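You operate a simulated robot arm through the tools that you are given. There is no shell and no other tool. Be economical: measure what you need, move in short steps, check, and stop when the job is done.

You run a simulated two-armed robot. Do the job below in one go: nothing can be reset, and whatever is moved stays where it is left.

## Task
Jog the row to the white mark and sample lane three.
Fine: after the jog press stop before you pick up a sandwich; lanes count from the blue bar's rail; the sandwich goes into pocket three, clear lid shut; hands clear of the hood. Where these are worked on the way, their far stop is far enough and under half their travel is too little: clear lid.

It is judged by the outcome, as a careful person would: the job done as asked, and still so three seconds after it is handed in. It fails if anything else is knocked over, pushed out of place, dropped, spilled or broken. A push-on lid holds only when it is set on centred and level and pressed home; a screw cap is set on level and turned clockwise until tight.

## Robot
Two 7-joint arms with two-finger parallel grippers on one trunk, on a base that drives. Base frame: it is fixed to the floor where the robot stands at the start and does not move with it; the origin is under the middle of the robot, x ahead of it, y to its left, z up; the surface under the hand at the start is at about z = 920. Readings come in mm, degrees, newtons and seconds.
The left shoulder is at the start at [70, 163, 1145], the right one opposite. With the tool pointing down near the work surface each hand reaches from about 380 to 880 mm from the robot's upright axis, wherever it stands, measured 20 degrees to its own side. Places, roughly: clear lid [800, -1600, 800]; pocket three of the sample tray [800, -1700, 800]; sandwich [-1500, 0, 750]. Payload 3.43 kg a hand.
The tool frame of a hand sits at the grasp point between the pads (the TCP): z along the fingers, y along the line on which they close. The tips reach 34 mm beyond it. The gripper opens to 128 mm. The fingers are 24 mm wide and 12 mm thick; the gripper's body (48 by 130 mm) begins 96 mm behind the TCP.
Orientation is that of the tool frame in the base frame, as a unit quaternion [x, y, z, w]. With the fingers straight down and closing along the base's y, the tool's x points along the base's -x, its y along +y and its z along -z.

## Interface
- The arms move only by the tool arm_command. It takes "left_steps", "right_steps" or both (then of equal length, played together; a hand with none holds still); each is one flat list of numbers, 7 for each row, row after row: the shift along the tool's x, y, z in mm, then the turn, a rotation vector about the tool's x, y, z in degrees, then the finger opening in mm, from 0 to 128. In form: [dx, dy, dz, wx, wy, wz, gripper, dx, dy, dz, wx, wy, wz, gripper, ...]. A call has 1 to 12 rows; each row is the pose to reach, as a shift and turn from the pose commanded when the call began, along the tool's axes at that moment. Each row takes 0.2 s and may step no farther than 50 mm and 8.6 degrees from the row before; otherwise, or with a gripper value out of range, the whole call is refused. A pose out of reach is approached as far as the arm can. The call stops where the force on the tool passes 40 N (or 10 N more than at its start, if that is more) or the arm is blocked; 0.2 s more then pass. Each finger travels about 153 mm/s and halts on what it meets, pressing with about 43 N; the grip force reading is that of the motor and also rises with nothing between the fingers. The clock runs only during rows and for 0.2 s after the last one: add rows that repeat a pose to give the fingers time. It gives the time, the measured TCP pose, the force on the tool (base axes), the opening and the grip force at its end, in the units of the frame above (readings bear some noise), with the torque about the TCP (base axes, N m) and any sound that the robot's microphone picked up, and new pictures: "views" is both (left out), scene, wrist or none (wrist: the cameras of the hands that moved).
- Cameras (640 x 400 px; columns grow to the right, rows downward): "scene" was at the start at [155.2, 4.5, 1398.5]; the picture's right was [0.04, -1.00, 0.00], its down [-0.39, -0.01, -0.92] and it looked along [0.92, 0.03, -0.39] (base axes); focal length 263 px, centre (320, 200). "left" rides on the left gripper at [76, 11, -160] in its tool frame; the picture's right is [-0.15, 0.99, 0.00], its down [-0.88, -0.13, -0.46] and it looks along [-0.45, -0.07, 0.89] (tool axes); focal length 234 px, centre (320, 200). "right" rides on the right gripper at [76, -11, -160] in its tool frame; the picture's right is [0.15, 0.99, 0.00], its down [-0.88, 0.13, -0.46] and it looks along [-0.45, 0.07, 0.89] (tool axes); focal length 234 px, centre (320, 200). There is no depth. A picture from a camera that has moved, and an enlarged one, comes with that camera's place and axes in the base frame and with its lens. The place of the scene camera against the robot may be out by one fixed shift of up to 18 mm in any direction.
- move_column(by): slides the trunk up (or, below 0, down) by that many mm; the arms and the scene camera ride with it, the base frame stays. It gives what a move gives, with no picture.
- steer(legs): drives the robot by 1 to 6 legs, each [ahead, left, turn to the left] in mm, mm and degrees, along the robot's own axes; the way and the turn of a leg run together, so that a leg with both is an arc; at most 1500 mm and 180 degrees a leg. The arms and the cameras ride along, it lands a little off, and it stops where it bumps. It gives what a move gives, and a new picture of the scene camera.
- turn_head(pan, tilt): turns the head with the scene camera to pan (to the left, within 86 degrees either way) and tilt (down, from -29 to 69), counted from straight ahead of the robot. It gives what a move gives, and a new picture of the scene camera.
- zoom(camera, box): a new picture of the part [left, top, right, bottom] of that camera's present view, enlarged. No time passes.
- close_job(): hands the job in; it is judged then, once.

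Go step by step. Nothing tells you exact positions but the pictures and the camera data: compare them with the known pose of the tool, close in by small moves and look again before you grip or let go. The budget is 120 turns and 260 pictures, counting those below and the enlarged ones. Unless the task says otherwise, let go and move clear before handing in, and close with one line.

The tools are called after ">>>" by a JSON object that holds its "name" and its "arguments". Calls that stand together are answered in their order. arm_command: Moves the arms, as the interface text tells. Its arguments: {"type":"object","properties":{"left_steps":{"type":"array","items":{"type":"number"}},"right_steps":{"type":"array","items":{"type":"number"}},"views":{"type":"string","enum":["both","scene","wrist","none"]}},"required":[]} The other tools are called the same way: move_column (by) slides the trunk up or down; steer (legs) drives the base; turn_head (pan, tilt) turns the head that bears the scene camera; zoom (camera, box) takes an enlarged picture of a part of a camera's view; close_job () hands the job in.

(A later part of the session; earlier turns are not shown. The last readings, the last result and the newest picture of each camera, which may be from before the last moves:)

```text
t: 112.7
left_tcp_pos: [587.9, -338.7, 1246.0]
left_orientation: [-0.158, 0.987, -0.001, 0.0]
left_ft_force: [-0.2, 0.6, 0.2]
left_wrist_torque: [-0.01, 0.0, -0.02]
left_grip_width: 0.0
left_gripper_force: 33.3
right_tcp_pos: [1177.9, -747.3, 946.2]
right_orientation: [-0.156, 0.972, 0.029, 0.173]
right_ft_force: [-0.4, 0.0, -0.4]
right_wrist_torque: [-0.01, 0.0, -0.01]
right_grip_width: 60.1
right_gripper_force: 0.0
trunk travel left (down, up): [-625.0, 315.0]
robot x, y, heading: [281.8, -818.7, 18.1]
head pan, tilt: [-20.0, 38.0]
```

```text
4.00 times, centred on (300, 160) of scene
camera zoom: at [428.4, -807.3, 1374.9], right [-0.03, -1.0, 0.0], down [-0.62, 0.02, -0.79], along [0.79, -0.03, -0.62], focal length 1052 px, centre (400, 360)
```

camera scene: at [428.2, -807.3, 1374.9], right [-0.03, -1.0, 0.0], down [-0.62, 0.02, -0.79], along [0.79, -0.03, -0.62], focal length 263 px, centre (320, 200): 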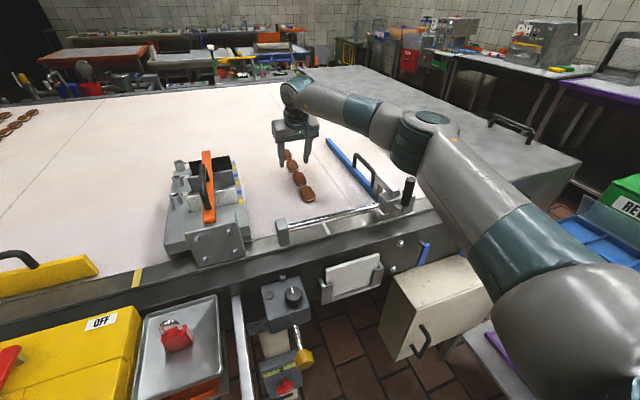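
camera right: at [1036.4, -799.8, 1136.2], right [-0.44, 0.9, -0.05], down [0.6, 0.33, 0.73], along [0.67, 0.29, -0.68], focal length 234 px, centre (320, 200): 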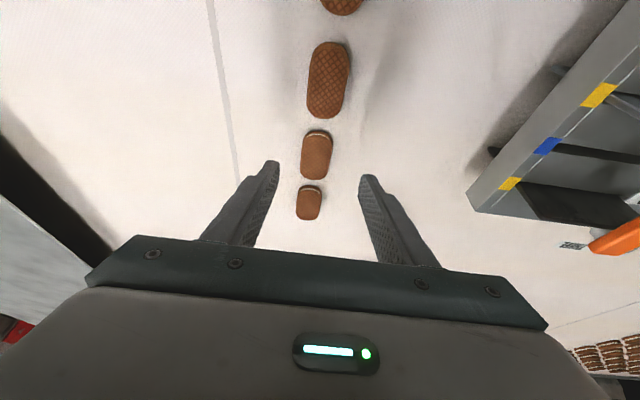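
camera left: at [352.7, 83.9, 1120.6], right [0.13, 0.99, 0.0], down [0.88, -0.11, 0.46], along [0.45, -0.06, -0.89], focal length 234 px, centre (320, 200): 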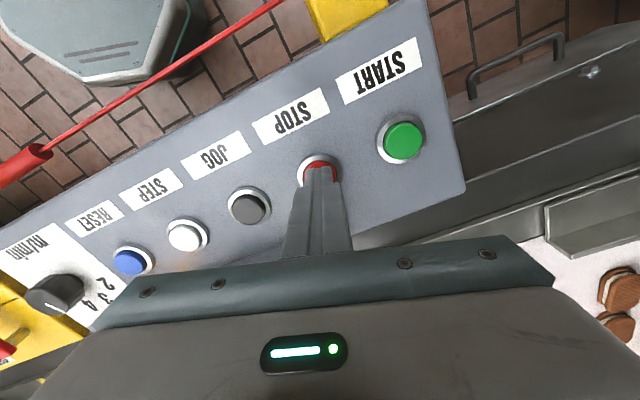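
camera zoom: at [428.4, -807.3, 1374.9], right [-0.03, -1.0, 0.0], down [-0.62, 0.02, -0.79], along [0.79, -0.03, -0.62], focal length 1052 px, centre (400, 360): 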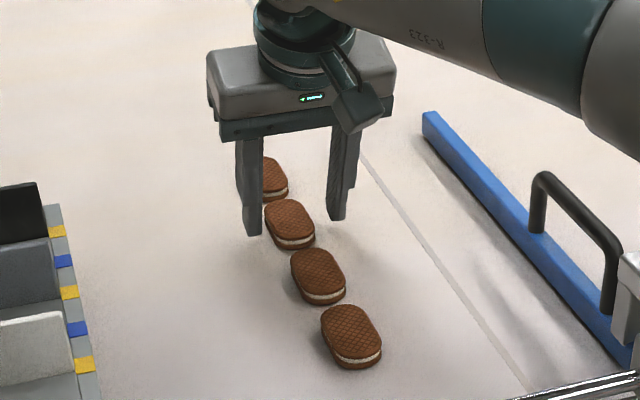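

The finger shadows nearly meet the tips now. I'll go a bit lower, watching the force.

>>> {"name": "arm_command", "arguments": {"right_steps": [0, 0, 2, 0, 0, 0, 60, 0, 0, 4, 0, 0, 0, 60, 0, 0, 6, 0, 0, 0, 60, 0, 0, 8, 0, 0, 0, 60], "views": "none"}}

>>> {"name": "zoom", "arguments": {"camera": "right", "box": [200, 80, 440, 230]}}

```text
t: 113.7
left_tcp_pos: [588.2, -339.8, 1245.9]
left_orientation: [-0.158, 0.987, -0.001, -0.001]
left_ft_force: [0.2, -0.3, -0.2]
left_wrist_torque: [0.02, 0.01, -0.01]
left_grip_width: 0.2
left_gripper_force: 32.8
right_tcp_pos: [1179.1, -746.2, 937.5]
right_orientation: [-0.155, 0.972, 0.028, 0.172]
right_ft_force: [-0.3, 0.2, 0.4]
right_wrist_torque: [0.02, -0.01, 0.03]
right_grip_width: 60.2
right_gripper_force: 0.1
trunk travel left (down, up): [-625.0, 315.0]
robot x, y, heading: [282.4, -821.0, 17.9]
head pan, tilt: [-20.0, 38.0]
```

```text
2.67 times, centred on (320, 155) of right
camera zoom: at [1063.5, -797.3, 1062.2], right [-0.44, 0.9, -0.05], down [0.6, 0.33, 0.73], along [0.67, 0.29, -0.68], focal length 624 px, centre (320, 320)
```

zoom: 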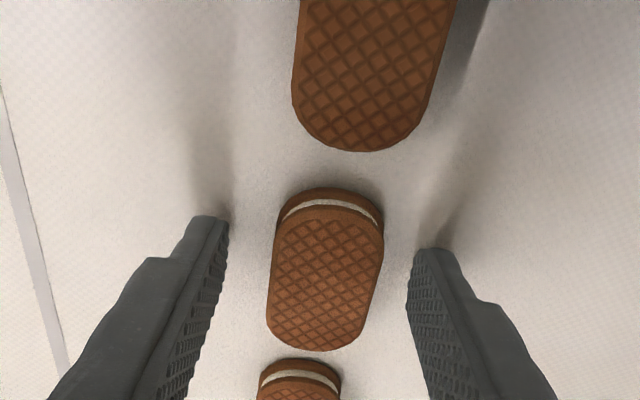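

Still no contact, and the sandwich sits slightly further ahead. I'll shift 6 to 8 mm forward and down a few more.

>>> {"name": "arm_command", "arguments": {"right_steps": [-3, 0, 1, 0, 0, 0, 60, -6, 0, 3, 0, 0, 0, 60, -6, 0, 5, 0, 0, 0, 60, -6, 0, 7, 0, 0, 0, 60, -6, 0, 8, 0, 0, 0, 60], "views": "none"}}

>>> {"name": "zoom", "arguments": {"camera": "right", "box": [200, 80, 440, 230]}}

```text
t: 114.9
left_tcp_pos: [585.1, -339.6, 1246.6]
left_orientation: [-0.158, 0.987, -0.002, 0.0]
left_ft_force: [0.4, 1.0, 1.0]
left_wrist_torque: [-0.03, 0.03, 0.01]
left_grip_width: 0.2
left_gripper_force: 32.9
right_tcp_pos: [1187.0, -744.8, 936.5]
right_orientation: [-0.156, 0.972, 0.029, 0.175]
right_ft_force: [-0.9, -1.5, 10.9]
right_wrist_torque: [-0.33, -0.1, 0.04]
right_grip_width: 60.7
right_gripper_force: 0.2
trunk travel left (down, up): [-625.0, 315.0]
robot x, y, heading: [282.5, -822.5, 17.9]
head pan, tilt: [-20.0, 38.0]
```

```text
2.67 times, centred on (320, 155) of right
camera zoom: at [1070.0, -795.0, 1059.4], right [-0.44, 0.9, -0.05], down [0.59, 0.33, 0.73], along [0.67, 0.29, -0.68], focal length 624 px, centre (320, 320)
```

zoom: 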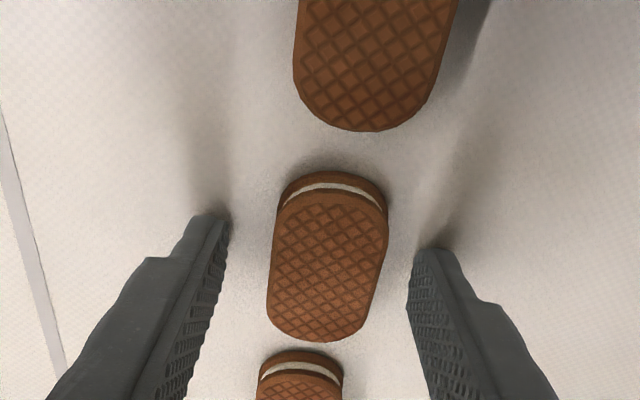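

The tips touched the belt, so the belt is at about z = 900. I'll lift to 3 mm above it, come back 5 mm to centre, and close.

>>> {"name": "arm_command", "arguments": {"right_steps": [2.5, -1, -9, 0, 0, 0, 60, 2.5, -1, -9, 0, 0, 0, 45, 2.5, -1, -9, 0, 0, 0, 38, 2.5, -1, -9, 0, 0, 0, 35, 2.5, -1, -9, 0, 0, 0, 33, 2.5, -1, -9, 0, 0, 0, 31, 2.5, -1, -9, 0, 0, 0, 31], "views": "none"}}

>>> {"name": "zoom", "arguments": {"camera": "right", "box": [200, 80, 440, 230]}}

```text
t: 116.5
left_tcp_pos: [588.8, -339.6, 1245.7]
left_orientation: [-0.159, 0.987, -0.001, 0.0]
left_ft_force: [0.3, 0.4, -0.4]
left_wrist_torque: [-0.04, 0.01, 0.0]
left_grip_width: 0.0
left_gripper_force: 32.7
right_tcp_pos: [1181.1, -746.8, 939.5]
right_orientation: [-0.156, 0.972, 0.029, 0.174]
right_ft_force: [0.5, -0.5, -0.2]
right_wrist_torque: [0.0, -0.01, 0.01]
right_grip_width: 33.2
right_gripper_force: 43.8
trunk travel left (down, up): [-625.0, 315.0]
robot x, y, heading: [279.0, -820.9, 17.9]
head pan, tilt: [-20.0, 38.0]
```

```text
2.67 times, centred on (320, 155) of right
camera zoom: at [1066.0, -797.6, 1064.2], right [-0.44, 0.9, -0.05], down [0.6, 0.33, 0.73], along [0.67, 0.29, -0.68], focal length 624 px, centre (320, 320)
```

zoom: 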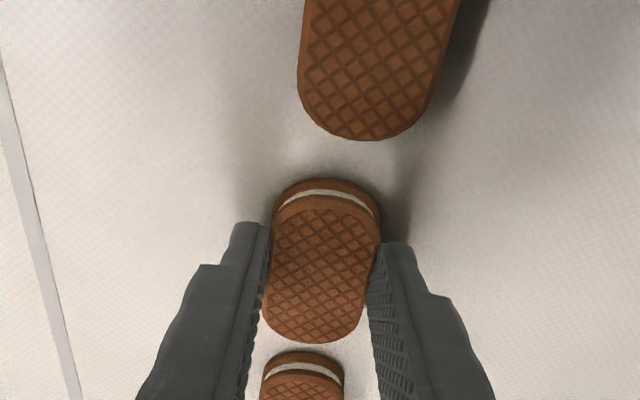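

I have the lane-three sandwich at 33 mm width. I'll lift it straight up and check.

>>> {"name": "arm_command", "arguments": {"right_steps": [-5, 0, -14, 0, 0, 0, 31, -14, 0, -38, 0, 0, 0, 31, -27, 0, -75, 0, 0, 0, 31, -38, 0, -105, 0, 0, 0, 31], "views": "both"}}

>>> {"name": "zoom", "arguments": {"camera": "scene", "box": [240, 90, 440, 230]}}

```text
t: 117.5
left_tcp_pos: [586.9, -339.8, 1246.0]
left_orientation: [-0.158, 0.987, -0.002, 0.0]
left_ft_force: [0.4, 0.4, 0.0]
left_wrist_torque: [-0.02, 0.02, 0.0]
left_grip_width: 0.0
left_gripper_force: 33.2
right_tcp_pos: [1181.6, -748.9, 1053.6]
right_orientation: [-0.156, 0.972, 0.028, 0.173]
right_ft_force: [-0.3, 0.9, 0.4]
right_wrist_torque: [0.02, -0.01, -0.02]
right_grip_width: 33.2
right_gripper_force: 42.8
trunk travel left (down, up): [-625.0, 315.0]
robot x, y, heading: [284.8, -820.8, 18.3]
head pan, tilt: [-20.0, 38.0]
camera scene: at [427.6, -807.1, 1374.9], right [-0.03, -1.0, 0.0], down [-0.62, 0.02, -0.79], along [0.79, -0.03, -0.62], focal length 263 px, centre (320, 200)
camera right: at [1066.0, -798.8, 1177.5], right [-0.44, 0.9, -0.05], down [0.6, 0.33, 0.73], along [0.67, 0.29, -0.68], focal length 234 px, centre (320, 200)
```

scene: 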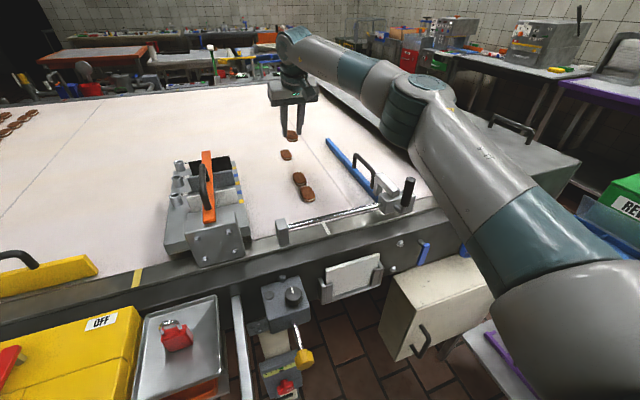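
right: 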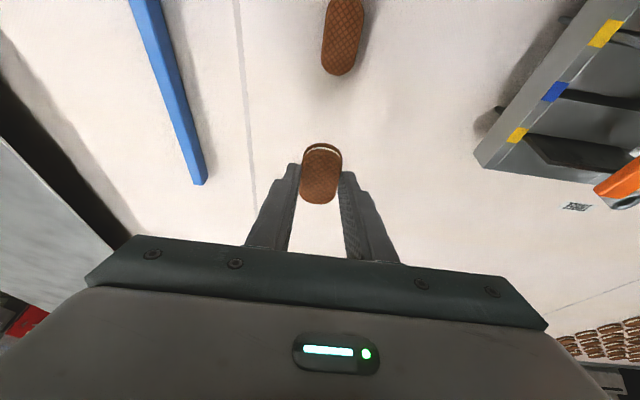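

```text
2.86 times, centred on (340, 160) of scene
camera zoom: at [427.6, -807.1, 1374.9], right [-0.03, -1.0, 0.0], down [-0.62, 0.02, -0.79], along [0.79, -0.03, -0.62], focal length 751 px, centre (263, 314)
```

zoom: 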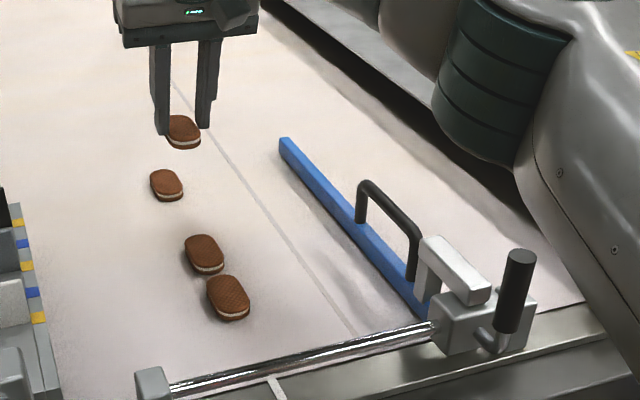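

Lane three is lifted cleanly and its neighbours are undisturbed. I'll draw the arm back the way it came, keeping the tilt so the sandwich stays level.

>>> {"name": "arm_command", "arguments": {"right_steps": [32, 0, -28, 0, 0, 0, 31, 65, 0, -56, 0, 0, 0, 31, 97, 0, -84, 0, 0, 0, 31, 130, 0, -111, 0, 0, 0, 31, 162, 2, -139, 0, 0, 0, 31, 195, 4, -167, 0, 0, 0, 31, 227, 6, -195, 0, 0, 0, 31, 260, 8, -222, 0, 0, 0, 31, 292, 10, -250, 0, 0, 0, 31, 325, 12, -278, 0, 0, 0, 31], "views": "scene"}}

>>> {"name": "zoom", "arguments": {"camera": "scene", "box": [260, 90, 500, 240]}}

```text
t: 119.7
left_tcp_pos: [586.2, -339.0, 1246.6]
left_orientation: [-0.158, 0.987, -0.002, 0.001]
left_ft_force: [0.1, -0.4, 0.6]
left_wrist_torque: [-0.01, -0.04, 0.05]
left_grip_width: 0.0
left_gripper_force: 33.5
right_tcp_pos: [795.6, -862.0, 1202.1]
right_orientation: [-0.156, 0.972, 0.028, 0.173]
right_ft_force: [-0.8, 0.1, 0.4]
right_wrist_torque: [0.0, -0.01, -0.03]
right_grip_width: 33.2
right_gripper_force: 43.0
trunk travel left (down, up): [-625.0, 315.0]
robot x, y, heading: [284.1, -821.5, 18.5]
head pan, tilt: [-20.0, 38.0]
camera scene: at [426.6, -807.4, 1375.1], right [-0.03, -1.0, 0.0], down [-0.61, 0.02, -0.79], along [0.79, -0.03, -0.61], focal length 263 px, centre (320, 200)
```

scene: 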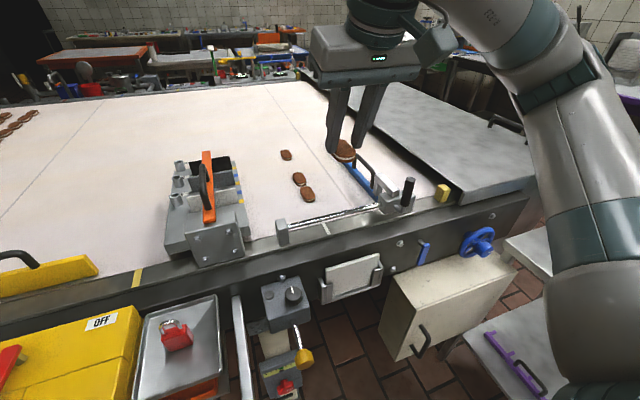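

```text
2.67 times, centred on (380, 165) of scene
camera zoom: at [426.6, -807.4, 1375.1], right [-0.03, -1.0, 0.0], down [-0.61, 0.02, -0.79], along [0.79, -0.03, -0.61], focal length 701 px, centre (160, 293)
```

zoom: 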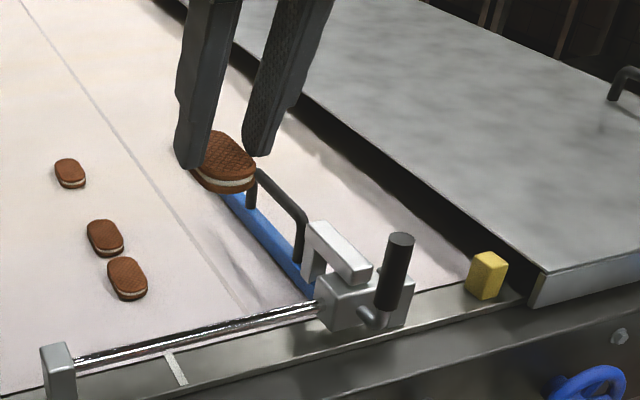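

The row now lacks only lane three. Raising the blue bar needs the right hand, so I'll deliver the sandwich first and then come back for the bar. Driving to the cart.

>>> {"name": "steer", "arguments": {"legs": [[-475, 0, 0], [0, -822, 0]]}}

>>> {"name": "turn_head", "arguments": {"pan": -5, "tilt": 42}}

>>> {"name": "zoom", "arguments": {"camera": "scene", "box": [220, 120, 420, 245]}}

```text
t: 126.6
left_tcp_pos: [382.0, -1270.7, 1245.7]
left_orientation: [-0.157, 0.988, 0.0, 0.0]
left_ft_force: [-0.4, -0.8, -0.4]
left_wrist_torque: [-0.01, 0.0, 0.02]
left_grip_width: 0.0
left_gripper_force: 32.9
right_tcp_pos: [594.2, -1791.3, 1200.8]
right_orientation: [-0.156, 0.972, 0.029, 0.173]
right_ft_force: [0.0, -0.1, -0.1]
right_wrist_torque: [-0.04, 0.0, -0.02]
right_grip_width: 33.2
right_gripper_force: 42.4
trunk travel left (down, up): [-625.0, 315.0]
robot x, y, heading: [80.2, -1749.9, 18.0]
head pan, tilt: [-20.0, 38.0]
camera scene: at [223.1, -1738.2, 1374.9], right [-0.03, -1.0, 0.0], down [-0.62, 0.02, -0.79], along [0.79, -0.03, -0.62], focal length 263 px, centre (320, 200)
```

scene: 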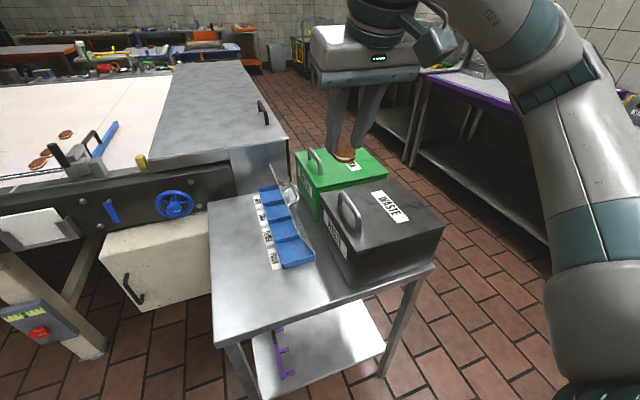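

```text
t: 127.3
left_tcp_pos: [382.7, -1271.3, 1245.9]
left_orientation: [-0.158, 0.987, -0.001, -0.001]
left_ft_force: [-0.2, 0.0, -0.1]
left_wrist_torque: [-0.02, 0.02, 0.01]
left_grip_width: 0.3
left_gripper_force: 32.7
right_tcp_pos: [591.6, -1792.4, 1201.0]
right_orientation: [-0.156, 0.972, 0.029, 0.173]
right_ft_force: [-0.6, 0.8, -0.3]
right_wrist_torque: [-0.02, 0.0, -0.01]
right_grip_width: 33.1
right_gripper_force: 43.3
trunk travel left (down, up): [-625.0, 315.0]
robot x, y, heading: [75.4, -1754.4, 18.0]
head pan, tilt: [-5.0, 42.0]
camera scene: at [218.3, -1716.6, 1369.0], right [0.23, -0.97, 0.0], down [-0.65, -0.15, -0.74], along [0.72, 0.17, -0.67], focal length 263 px, centre (320, 200)
```

scene: 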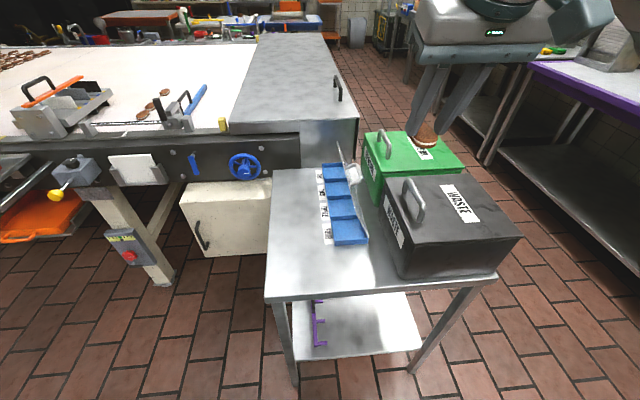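

```text
3.20 times, centred on (320, 182) of scene
camera zoom: at [218.3, -1716.6, 1369.0], right [0.23, -0.97, 0.0], down [-0.65, -0.15, -0.74], along [0.72, 0.17, -0.67], focal length 841 px, centre (320, 256)
```

zoom: 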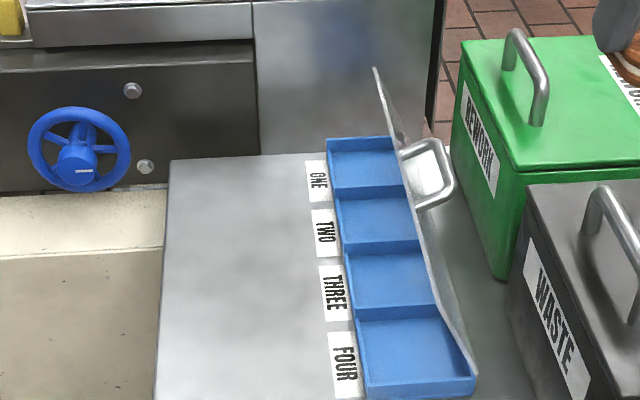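

The lid is still about 75° open. My left hand will push it the rest of the way to its stop so the right hand can place freely. First I'll bring the left hand above the tray and the right hand aside.

>>> {"name": "arm_command", "arguments": {"left_steps": [-23, -38, 0, 0, 0, 0, 0, -46, -77, 0, 0, 0, 0, 0, -70, -116, 0, 0, 0, 0, 0, -93, -154, 0, 0, 0, 0, 0, -116, -193, 0, 0, 0, 0, 0, -140, -231, 0, 0, 0, 0, 0, -163, -270, 0, 0, 0, 0, 0, -186, -309, 0, 0, 0, 0, 0, -210, -347, 0, 0, 0, 0, 0, -233, -386, 0, 0, 0, 0, 0, -256, -425, 0, 0, 0, 0, 0, -279, -463, 0, 0, 0, 0, 0], "right_steps": [0, -10, 0, 0, 0, 0, 31, 0, -20, 0, 0, 0, 0, 31, 0, -30, 0, 0, 0, 0, 31, 0, -40, 0, 0, 0, 0, 31, 0, -50, 0, 0, 0, 0, 31, 0, -60, 0, 0, 0, 0, 31, 0, -70, 0, 0, 0, 0, 31, 0, -80, 0, 0, 0, 0, 31, 0, -80, 0, 0, 0, 0, 31, 0, -80, 0, 0, 0, 0, 31, 0, -80, 0, 0, 0, 0, 31, 0, -80, 0, 0, 0, 0, 31], "views": "both"}}

```text
t: 129.9
left_tcp_pos: [749.5, -1602.1, 1246.3]
left_orientation: [-0.159, 0.987, -0.003, 0.0]
left_ft_force: [0.0, 1.3, 0.7]
left_wrist_torque: [-0.11, -0.02, 0.02]
left_grip_width: 0.0
left_gripper_force: 32.9
left hand out of reach, approached as far as the arm can: row 11, 12
right_tcp_pos: [616.7, -1865.6, 1200.4]
right_orientation: [-0.157, 0.972, 0.027, 0.172]
right_ft_force: [-0.9, 0.2, -0.3]
right_wrist_torque: [-0.07, 0.02, -0.02]
right_grip_width: 33.0
right_gripper_force: 43.1
trunk travel left (down, up): [-625.0, 315.0]
robot x, y, heading: [78.0, -1754.2, 18.2]
head pan, tilt: [-5.0, 42.0]
camera scene: at [217.9, -1712.8, 1368.9], right [0.23, -0.97, 0.0], down [-0.65, -0.15, -0.74], along [0.72, 0.17, -0.67], focal length 263 px, centre (320, 200)
camera right: at [500.8, -1915.7, 1324.9], right [-0.44, 0.9, -0.05], down [0.6, 0.33, 0.73], along [0.67, 0.29, -0.68], focal length 234 px, centre (320, 200)
camera left: at [674.9, -1612.7, 1405.5], right [-0.17, 0.99, -0.01], down [0.88, 0.15, 0.46], along [0.45, 0.07, -0.89], focal length 234 px, centre (320, 200)
```

scene: 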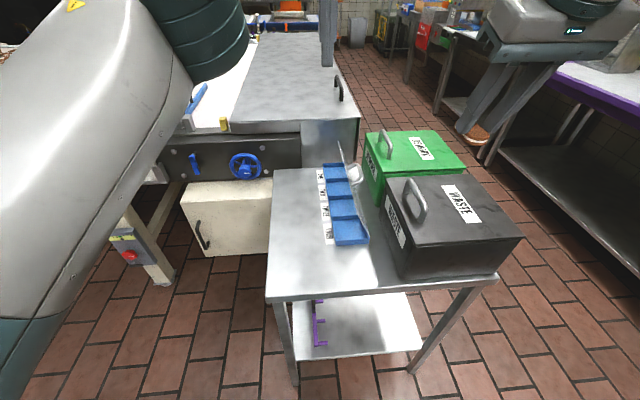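
right: 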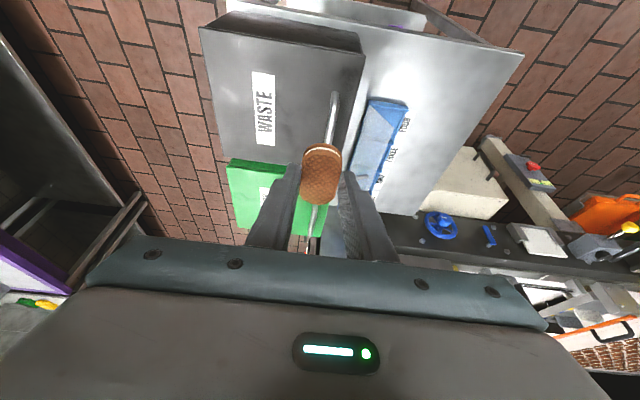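
left: 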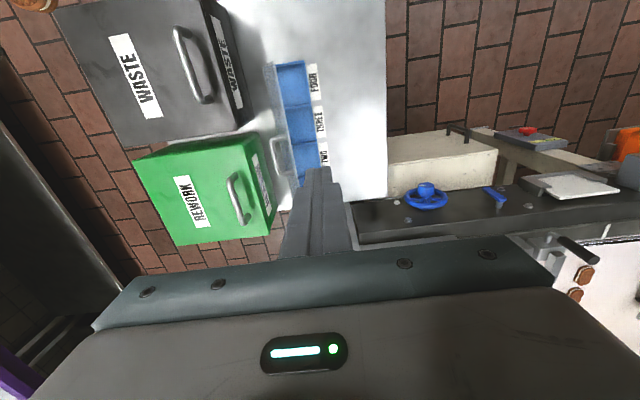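

The left hand ran short of reach at that height, but it's nearly above the tray. I'll bring it down on the pocket side of the lid, slightly nearer me.

>>> {"name": "arm_command", "arguments": {"left_steps": [15, 5, 45, 0, 0, 0, 0, 30, 10, 90, 0, 0, 0, 0, 30, 10, 138, 0, 0, 0, 0, 30, 10, 186, 0, 0, 0, 0, 30, 10, 234, 0, 0, 0, 0, 30, 10, 270, 0, 0, 0, 0], "views": "both"}}

>>> {"name": "zoom", "arguments": {"camera": "scene", "box": [240, 100, 440, 250]}}

```text
t: 131.3
left_tcp_pos: [718.8, -1604.9, 972.7]
left_orientation: [-0.158, 0.987, -0.002, 0.001]
left_ft_force: [0.1, -0.7, -0.3]
left_wrist_torque: [-0.01, 0.01, 0.03]
left_grip_width: 0.0
left_gripper_force: 33.3
right_tcp_pos: [618.1, -1869.3, 1200.1]
right_orientation: [-0.157, 0.972, 0.028, 0.172]
right_ft_force: [0.3, 0.3, -0.1]
right_wrist_torque: [0.01, 0.04, -0.01]
right_grip_width: 33.1
right_gripper_force: 43.1
trunk travel left (down, up): [-625.0, 315.0]
robot x, y, heading: [75.4, -1750.4, 18.2]
head pan, tilt: [-5.0, 42.0]
camera scene: at [219.0, -1716.0, 1369.0], right [0.23, -0.97, 0.0], down [-0.65, -0.15, -0.74], along [0.72, 0.17, -0.67], focal length 263 px, centre (320, 200)
camera left: at [644.4, -1616.7, 1133.2], right [-0.17, 0.99, 0.0], down [0.88, 0.15, 0.46], along [0.45, 0.07, -0.89], focal length 234 px, centre (320, 200)
```

scene: 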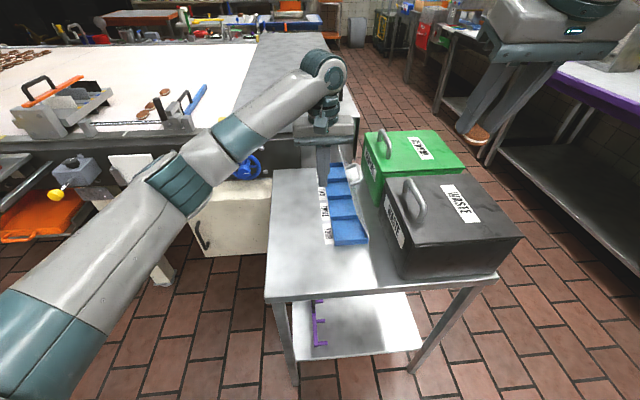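
left: 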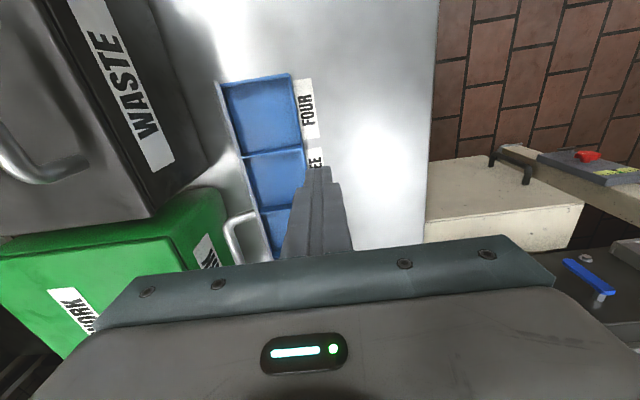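

```text
2.67 times, centred on (340, 175) of scene
camera zoom: at [219.0, -1716.0, 1369.0], right [0.23, -0.97, 0.0], down [-0.65, -0.15, -0.74], along [0.72, 0.17, -0.67], focal length 701 px, centre (267, 267)
```

zoom: 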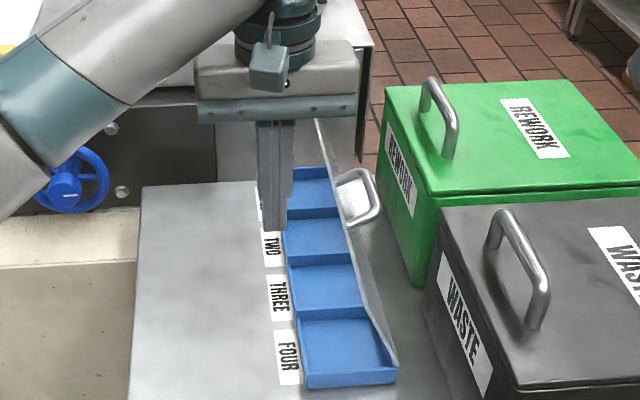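

The left fingertips are beside the tray, over the label side. I'll lower 42 mm and then sweep right to swing the lid fully open.

>>> {"name": "arm_command", "arguments": {"left_steps": [0, 0, 42, 0, 0, 0, 0, 0, -25, 42, 0, 0, 0, 0, 0, -45, 42, 0, 0, 0, 0, 0, -60, 42, 0, 0, 0, 0, 0, -70, 42, 0, 0, 0, 0, 0, -78, 42, 0, 0, 0, 0, 0, -86, 42, 0, 0, 0, 0, 0, -93, 42, 0, 0, 0, 0, 0, -100, 42, 0, 0, 0, 0], "views": "both"}}

>>> {"name": "zoom", "arguments": {"camera": "scene", "box": [240, 100, 440, 250]}}

```text
t: 133.3
left_tcp_pos: [749.3, -1702.5, 930.2]
left_orientation: [-0.158, 0.988, -0.001, 0.0]
left_ft_force: [0.0, 0.0, 0.6]
left_wrist_torque: [-0.02, -0.02, 0.0]
left_grip_width: 0.0
left_gripper_force: 32.7
right_tcp_pos: [618.0, -1870.9, 1200.6]
right_orientation: [-0.155, 0.972, 0.028, 0.174]
right_ft_force: [0.4, 0.6, -0.1]
right_wrist_torque: [0.0, -0.01, -0.01]
right_grip_width: 33.2
right_gripper_force: 43.0
trunk travel left (down, up): [-625.0, 315.0]
robot x, y, heading: [77.6, -1753.4, 18.3]
head pan, tilt: [-5.0, 42.0]
camera scene: at [218.4, -1717.0, 1369.0], right [0.23, -0.97, 0.0], down [-0.65, -0.15, -0.74], along [0.72, 0.17, -0.67], focal length 263 px, centre (320, 200)
camera left: at [675.9, -1714.1, 1091.1], right [-0.17, 0.99, 0.0], down [0.88, 0.15, 0.46], along [0.45, 0.07, -0.89], focal length 234 px, centre (320, 200)
```

scene: 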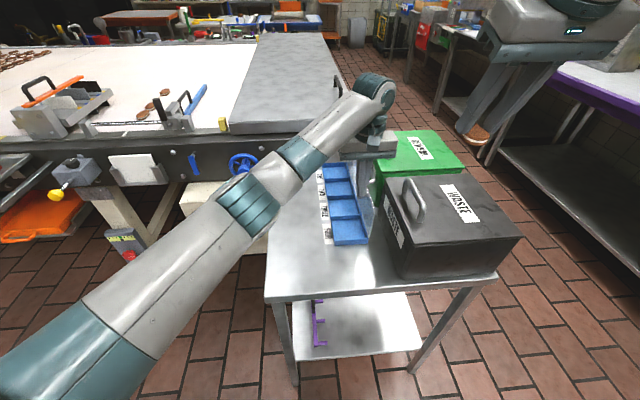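
left: 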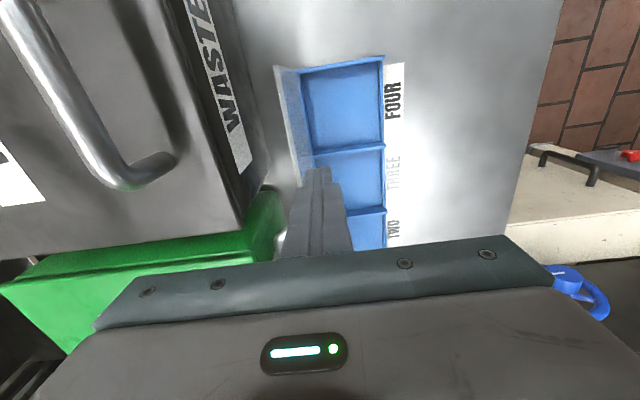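

```text
2.67 times, centred on (340, 175) of scene
camera zoom: at [218.4, -1717.0, 1369.0], right [0.23, -0.97, 0.0], down [-0.65, -0.15, -0.74], along [0.72, 0.17, -0.67], focal length 701 px, centre (267, 267)
```

zoom: 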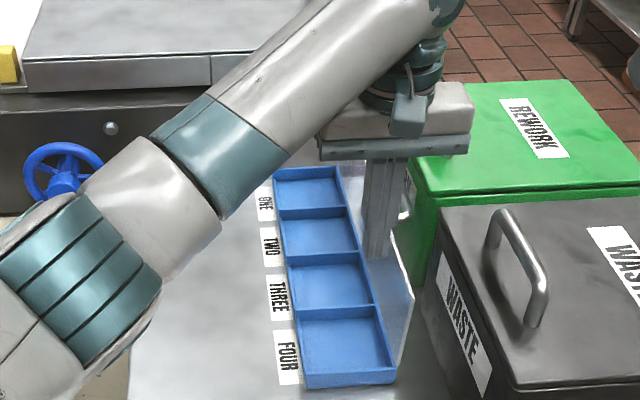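

The lid is now past vertical and nothing else moved. I'll withdraw the left hand up and to the left.

>>> {"name": "arm_command", "arguments": {"left_steps": [0, 20, -35, 0, 0, 0, 0, 5, 40, -75, 0, 0, 0, 0, 15, 65, -115, 0, 0, 0, 0, 25, 95, -150, 0, 0, 0, 0, 40, 125, -182, 0, 0, 0, 0, 55, 157, -210, 0, 0, 0, 0, 72, 190, -235, 0, 0, 0, 0, 90, 226, -260, 0, 0, 0, 0, 110, 266, -275, 0, 0, 0, 0, 130, 308, -285, 0, 0, 0, 0, 150, 350, -295, 0, 0, 0, 0, 170, 394, -300, 0, 0, 0, 0], "views": "scene"}}

>>> {"name": "zoom", "arguments": {"camera": "scene", "box": [240, 120, 400, 250]}}

```text
t: 135.9
left_tcp_pos: [463.9, -1379.7, 1232.6]
left_orientation: [-0.158, 0.987, -0.001, 0.001]
left_ft_force: [-0.2, 0.4, 0.2]
left_wrist_torque: [-0.03, -0.04, 0.0]
left_grip_width: 0.4
left_gripper_force: 32.6
right_tcp_pos: [614.8, -1867.5, 1201.9]
right_orientation: [-0.155, 0.972, 0.028, 0.173]
right_ft_force: [-0.4, 0.6, 0.6]
right_wrist_torque: [-0.02, -0.05, -0.04]
right_grip_width: 33.3
right_gripper_force: 42.7
trunk travel left (down, up): [-625.0, 315.0]
robot x, y, heading: [78.4, -1751.4, 18.2]
head pan, tilt: [-5.0, 42.0]
camera scene: at [216.1, -1714.8, 1369.2], right [0.23, -0.97, 0.0], down [-0.65, -0.15, -0.74], along [0.72, 0.17, -0.67], focal length 263 px, centre (320, 200)
```

scene: 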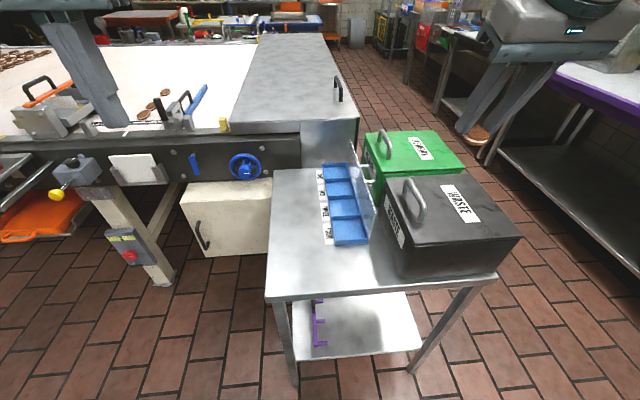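

```text
3.08 times, centred on (320, 185) of scene
camera zoom: at [216.1, -1714.8, 1369.2], right [0.23, -0.97, 0.0], down [-0.65, -0.15, -0.74], along [0.72, 0.17, -0.67], focal length 809 px, centre (320, 246)
```

zoom: 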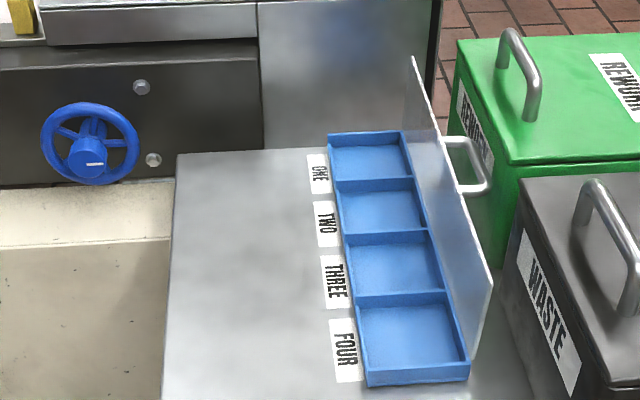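

The pockets are fully open with the lid standing back. I'll bring the sandwich over pocket three.

>>> {"name": "arm_command", "arguments": {"right_steps": [-34, 25, 12, 0, 0, 0, 31, -68, 51, 25, 0, 0, 0, 31, -102, 76, 37, 0, 0, 0, 31, -136, 102, 49, 0, 0, 0, 31, -170, 127, 62, 0, 0, 0, 31, -204, 153, 74, 0, 0, 0, 31, -190, 153, 112, 0, 0, 0, 31, -176, 153, 149, 0, 0, 0, 31, -163, 153, 187, 0, 0, 0, 31, -149, 153, 224, 0, 0, 0, 31, -135, 153, 262, 0, 0, 0, 31], "views": "both"}}

>>> {"name": "zoom", "arguments": {"camera": "scene", "box": [260, 120, 420, 250]}}

>>> {"name": "zoom", "arguments": {"camera": "right", "box": [200, 60, 440, 230]}}

```text
t: 138.3
left_tcp_pos: [467.0, -1380.8, 1231.5]
left_orientation: [-0.157, 0.988, -0.001, -0.001]
left_ft_force: [0.2, -0.1, 0.2]
left_wrist_torque: [0.0, -0.01, -0.01]
left_grip_width: 0.0
left_gripper_force: 33.0
right_tcp_pos: [776.7, -1654.4, 1000.8]
right_orientation: [-0.155, 0.972, 0.029, 0.174]
right_ft_force: [0.0, 1.0, 0.5]
right_wrist_torque: [-0.01, 0.02, 0.02]
right_grip_width: 33.2
right_gripper_force: 42.7
trunk travel left (down, up): [-625.0, 315.0]
robot x, y, heading: [75.5, -1750.2, 18.2]
head pan, tilt: [-5.0, 42.0]
camera scene: at [219.1, -1716.4, 1369.0], right [0.23, -0.97, 0.0], down [-0.65, -0.15, -0.74], along [0.72, 0.17, -0.67], focal length 263 px, centre (320, 200)
camera right: at [661.1, -1704.9, 1125.7], right [-0.44, 0.9, -0.05], down [0.6, 0.33, 0.73], along [0.67, 0.29, -0.68], focal length 234 px, centre (320, 200)
```

scene: 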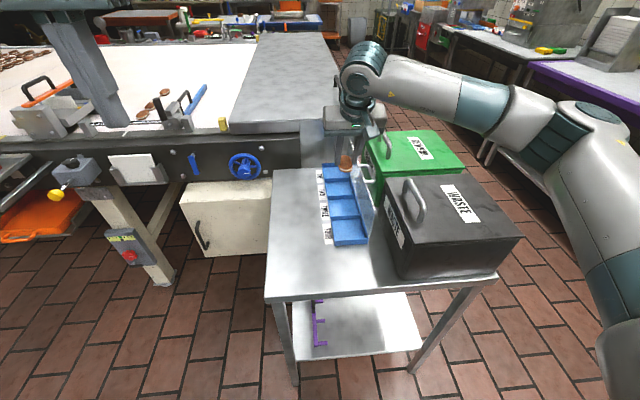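
right: 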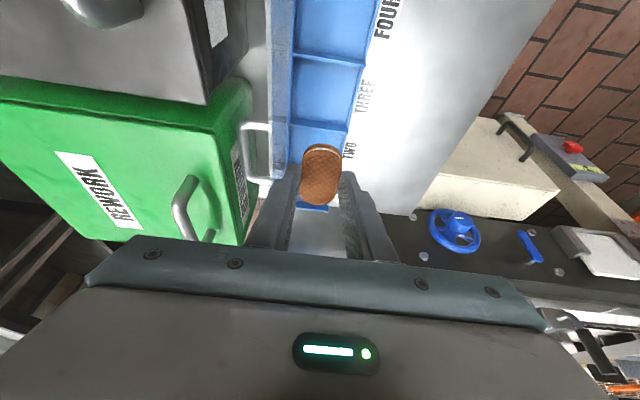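

```text
3.08 times, centred on (340, 185) of scene
camera zoom: at [219.1, -1716.4, 1369.0], right [0.23, -0.97, 0.0], down [-0.65, -0.15, -0.74], along [0.72, 0.17, -0.67], focal length 809 px, centre (258, 246)
```

zoom: 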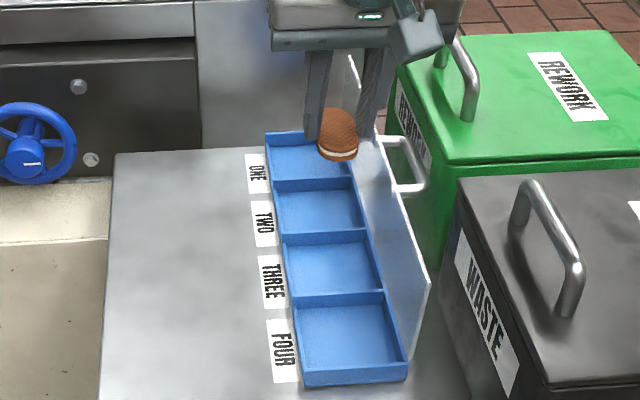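

```text
2.35 times, centred on (320, 145) of right
camera zoom: at [661.1, -1704.9, 1125.7], right [-0.44, 0.9, -0.05], down [0.6, 0.33, 0.73], along [0.67, 0.29, -0.68], focal length 551 px, centre (320, 329)
```

zoom: 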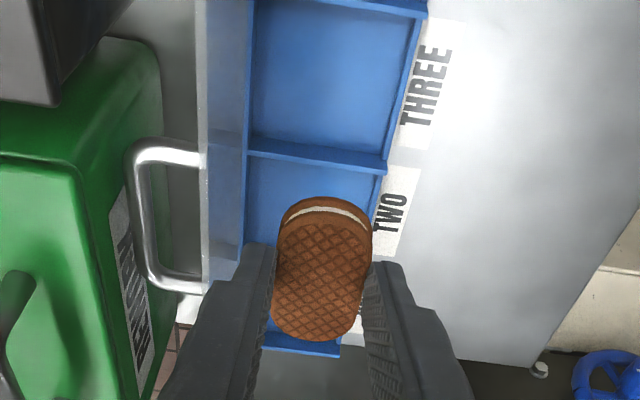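

The pocket-three centre works out at about 5 mm nearer than the sandwich is now. I'll correct that and lower vertically.

>>> {"name": "arm_command", "arguments": {"right_steps": [18, -2, 36, 0, 0, 0, 31, 32, -2, 73, 0, 0, 0, 31, 42, -2, 100, 0, 0, 0, 31], "views": "none"}}

>>> {"name": "zoom", "arguments": {"camera": "scene", "box": [280, 130, 400, 250]}}

>>> {"name": "zoom", "arguments": {"camera": "right", "box": [200, 60, 440, 230]}}

```text
t: 139.1
left_tcp_pos: [466.6, -1379.7, 1232.3]
left_orientation: [-0.158, 0.987, 0.0, 0.0]
left_ft_force: [1.2, 0.1, -0.3]
left_wrist_torque: [-0.01, 0.03, 0.01]
left_grip_width: 0.0
left_gripper_force: 33.2
right_tcp_pos: [773.3, -1655.5, 893.2]
right_orientation: [-0.156, 0.972, 0.029, 0.174]
right_ft_force: [0.0, 0.5, 0.2]
right_wrist_torque: [0.0, -0.01, -0.01]
right_grip_width: 33.4
right_gripper_force: 43.3
trunk travel left (down, up): [-625.0, 315.0]
robot x, y, heading: [75.1, -1754.8, 17.8]
head pan, tilt: [-5.0, 42.0]
```

```text
3.33 times, centred on (340, 190) of scene
camera zoom: at [218.6, -1716.5, 1369.0], right [0.23, -0.97, 0.0], down [-0.65, -0.15, -0.74], along [0.72, 0.17, -0.67], focal length 876 px, centre (253, 233)
```

zoom: 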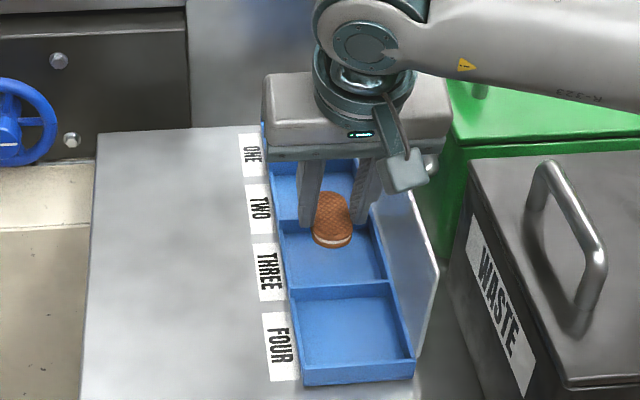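

```text
2.35 times, centred on (320, 145) of right
camera zoom: at [656.1, -1706.5, 1016.6], right [-0.44, 0.9, -0.05], down [0.6, 0.33, 0.73], along [0.67, 0.29, -0.68], focal length 551 px, centre (320, 329)
```

zoom: 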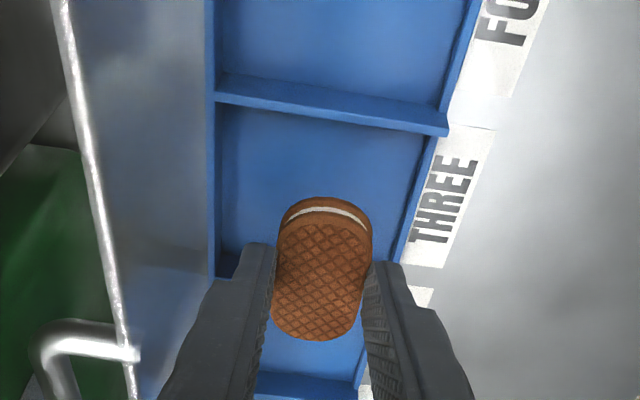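

Triangulating the rim gives z = 829, with the pocket-three centre 6 mm nearer and 3 mm to the right. I'll correct that and lower into the pocket.

>>> {"name": "arm_command", "arguments": {"right_steps": [6, -3, -2, 0, 0, 0, 31, 9, -3, 7, 0, 0, 0, 31, 12, -3, 17, 0, 0, 0, 31, 15, -3, 25, 0, 0, 0, 31, 17.5, -3, 31, 0, 0, 0, 31], "views": "none"}}

>>> {"name": "zoom", "arguments": {"camera": "right", "box": [200, 60, 440, 230]}}

>>> {"name": "zoom", "arguments": {"camera": "scene", "box": [280, 130, 400, 250]}}

```text
t: 140.3
left_tcp_pos: [467.1, -1380.5, 1232.3]
left_orientation: [-0.158, 0.987, -0.001, 0.0]
left_ft_force: [0.9, 0.1, 0.5]
left_wrist_torque: [-0.03, 0.03, -0.01]
left_grip_width: 0.0
left_gripper_force: 32.9
right_tcp_pos: [768.5, -1662.0, 857.3]
right_orientation: [-0.155, 0.972, 0.028, 0.172]
right_ft_force: [0.6, -0.3, -0.4]
right_wrist_torque: [-0.01, 0.03, 0.03]
right_grip_width: 33.2
right_gripper_force: 42.6
trunk travel left (down, up): [-625.0, 315.0]
robot x, y, heading: [73.5, -1747.5, 18.1]
head pan, tilt: [-5.0, 42.0]
```

```text
2.35 times, centred on (320, 145) of right
camera zoom: at [651.3, -1712.8, 981.1], right [-0.44, 0.9, -0.05], down [0.6, 0.33, 0.73], along [0.67, 0.29, -0.68], focal length 551 px, centre (320, 329)
```

zoom: 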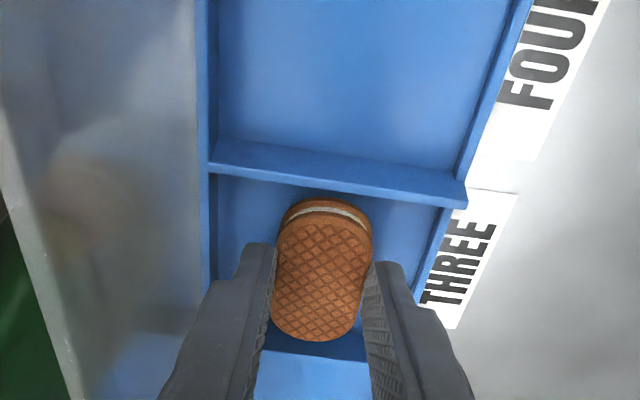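

```text
3.33 times, centred on (340, 190) of scene
camera zoom: at [218.5, -1716.4, 1369.0], right [0.23, -0.97, 0.0], down [-0.65, -0.15, -0.74], along [0.72, 0.17, -0.67], focal length 876 px, centre (253, 233)
```

zoom: 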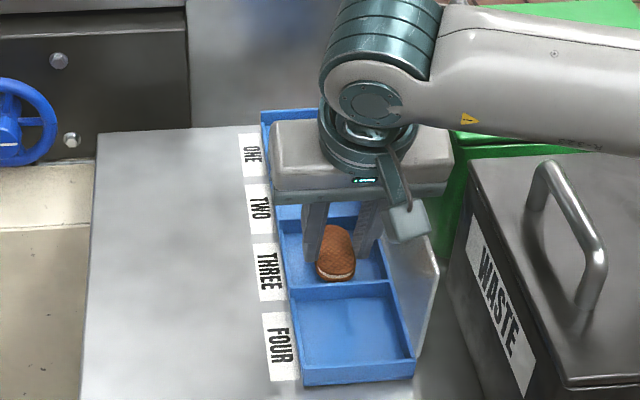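

The sandwich is centred inside pocket three. I'll lower in small steps until it touches the floor.

>>> {"name": "arm_command", "arguments": {"right_steps": [1, 0, 3, 0, 0, 0, 31, 2, 0, 5, 0, 0, 0, 31, 2.7, 0, 7.5, 0, 0, 0, 31], "views": "none"}}

>>> {"name": "zoom", "arguments": {"camera": "right", "box": [200, 60, 440, 230]}}

```text
t: 141.1
left_tcp_pos: [465.4, -1381.1, 1232.6]
left_orientation: [-0.157, 0.988, -0.001, 0.001]
left_ft_force: [-0.4, 0.0, 0.8]
left_wrist_torque: [-0.03, 0.0, 0.0]
left_grip_width: 0.5
left_gripper_force: 32.4
right_tcp_pos: [765.9, -1663.3, 849.7]
right_orientation: [-0.155, 0.972, 0.029, 0.174]
right_ft_force: [-1.9, -1.6, 7.4]
right_wrist_torque: [-0.03, -0.31, -0.07]
right_grip_width: 33.1
right_gripper_force: 42.7
trunk travel left (down, up): [-625.0, 315.0]
robot x, y, heading: [79.7, -1747.1, 17.9]
head pan, tilt: [-5.0, 42.0]
```

```text
2.35 times, centred on (320, 145) of right
camera zoom: at [650.2, -1713.2, 974.5], right [-0.44, 0.9, -0.05], down [0.59, 0.33, 0.73], along [0.67, 0.29, -0.68], focal length 551 px, centre (320, 329)
```

zoom: 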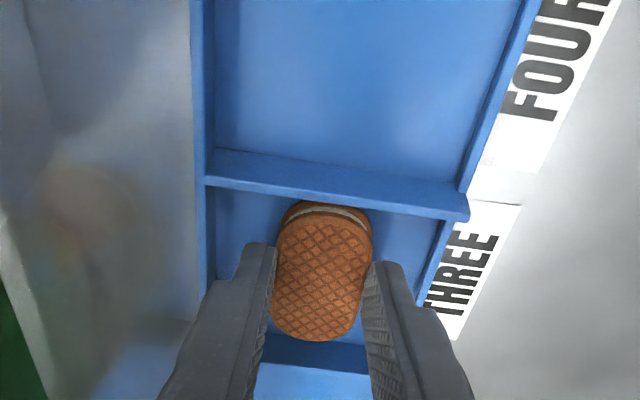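

It has touched the floor gently inside the pocket. I'll open the fingers slightly and rise straight up.

>>> {"name": "arm_command", "arguments": {"right_steps": [0, 0, 0, 0, 0, 0, 36, 0, 0, 0, 0, 0, 0, 42, 0, 0, 0, 0, 0, 0, 44, -5, 0, -14, 0, 0, 0, 44, -17, 0, -47, 0, 0, 0, 44, -33, 0, -92, 0, 0, 0, 44, -50, 0, -137, 0, 0, 0, 44, -66, 0, -182, 0, 0, 0, 60], "views": "both"}}

>>> {"name": "zoom", "arguments": {"camera": "scene", "box": [280, 130, 400, 250]}}

>>> {"name": "zoom", "arguments": {"camera": "right", "box": [200, 0, 440, 150]}}

```text
t: 142.9
left_tcp_pos: [465.1, -1380.8, 1232.5]
left_orientation: [-0.157, 0.988, -0.002, 0.001]
left_ft_force: [-0.9, -0.5, -0.7]
left_wrist_torque: [0.0, -0.05, -0.01]
left_grip_width: 0.0
left_gripper_force: 33.0
right_tcp_pos: [764.9, -1664.0, 1046.8]
right_orientation: [-0.155, 0.972, 0.028, 0.173]
right_ft_force: [-0.4, 0.5, -0.8]
right_wrist_torque: [-0.01, -0.04, 0.01]
right_grip_width: 60.0
right_gripper_force: 0.1
trunk travel left (down, up): [-625.0, 315.0]
robot x, y, heading: [78.4, -1750.9, 18.0]
head pan, tilt: [-5.0, 42.0]
camera scene: at [217.4, -1715.9, 1369.0], right [0.23, -0.97, 0.0], down [-0.65, -0.15, -0.74], along [0.72, 0.17, -0.67], focal length 263 px, centre (320, 200)
camera right: at [649.5, -1713.1, 1170.1], right [-0.44, 0.9, -0.05], down [0.6, 0.33, 0.73], along [0.67, 0.29, -0.68], focal length 234 px, centre (320, 200)
```

scene: 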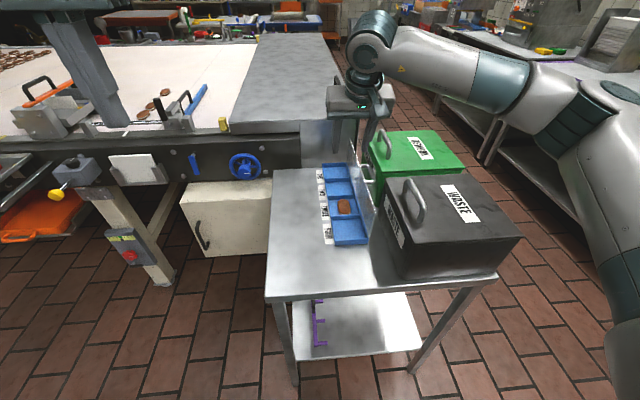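
right: 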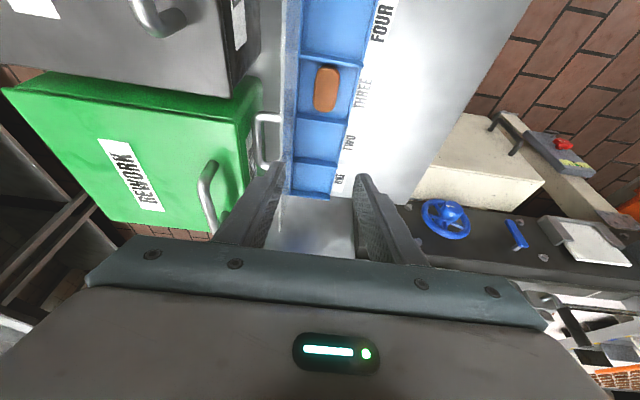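

```text
3.33 times, centred on (340, 190) of scene
camera zoom: at [217.4, -1715.9, 1369.0], right [0.23, -0.97, 0.0], down [-0.65, -0.15, -0.74], along [0.72, 0.17, -0.67], focal length 876 px, centre (253, 233)
```

zoom: 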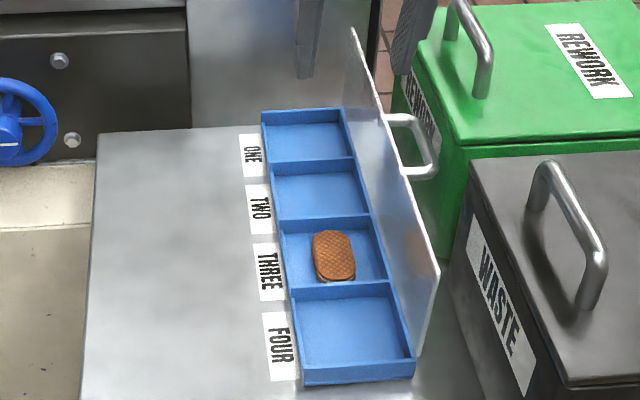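

```text
2.67 times, centred on (320, 75) of right
camera zoom: at [649.5, -1713.1, 1170.1], right [-0.44, 0.9, -0.05], down [0.6, 0.33, 0.73], along [0.67, 0.29, -0.68], focal length 624 px, centre (320, 533)
```

zoom: 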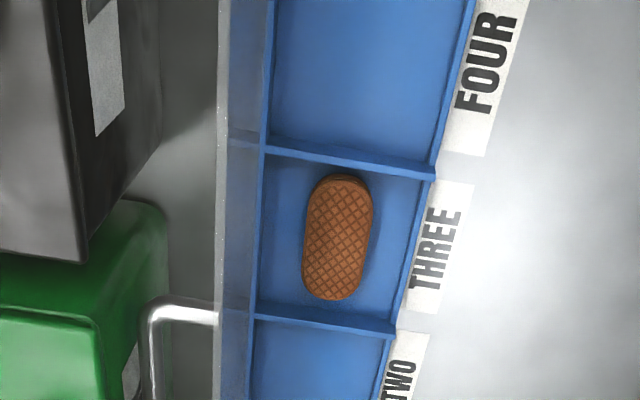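

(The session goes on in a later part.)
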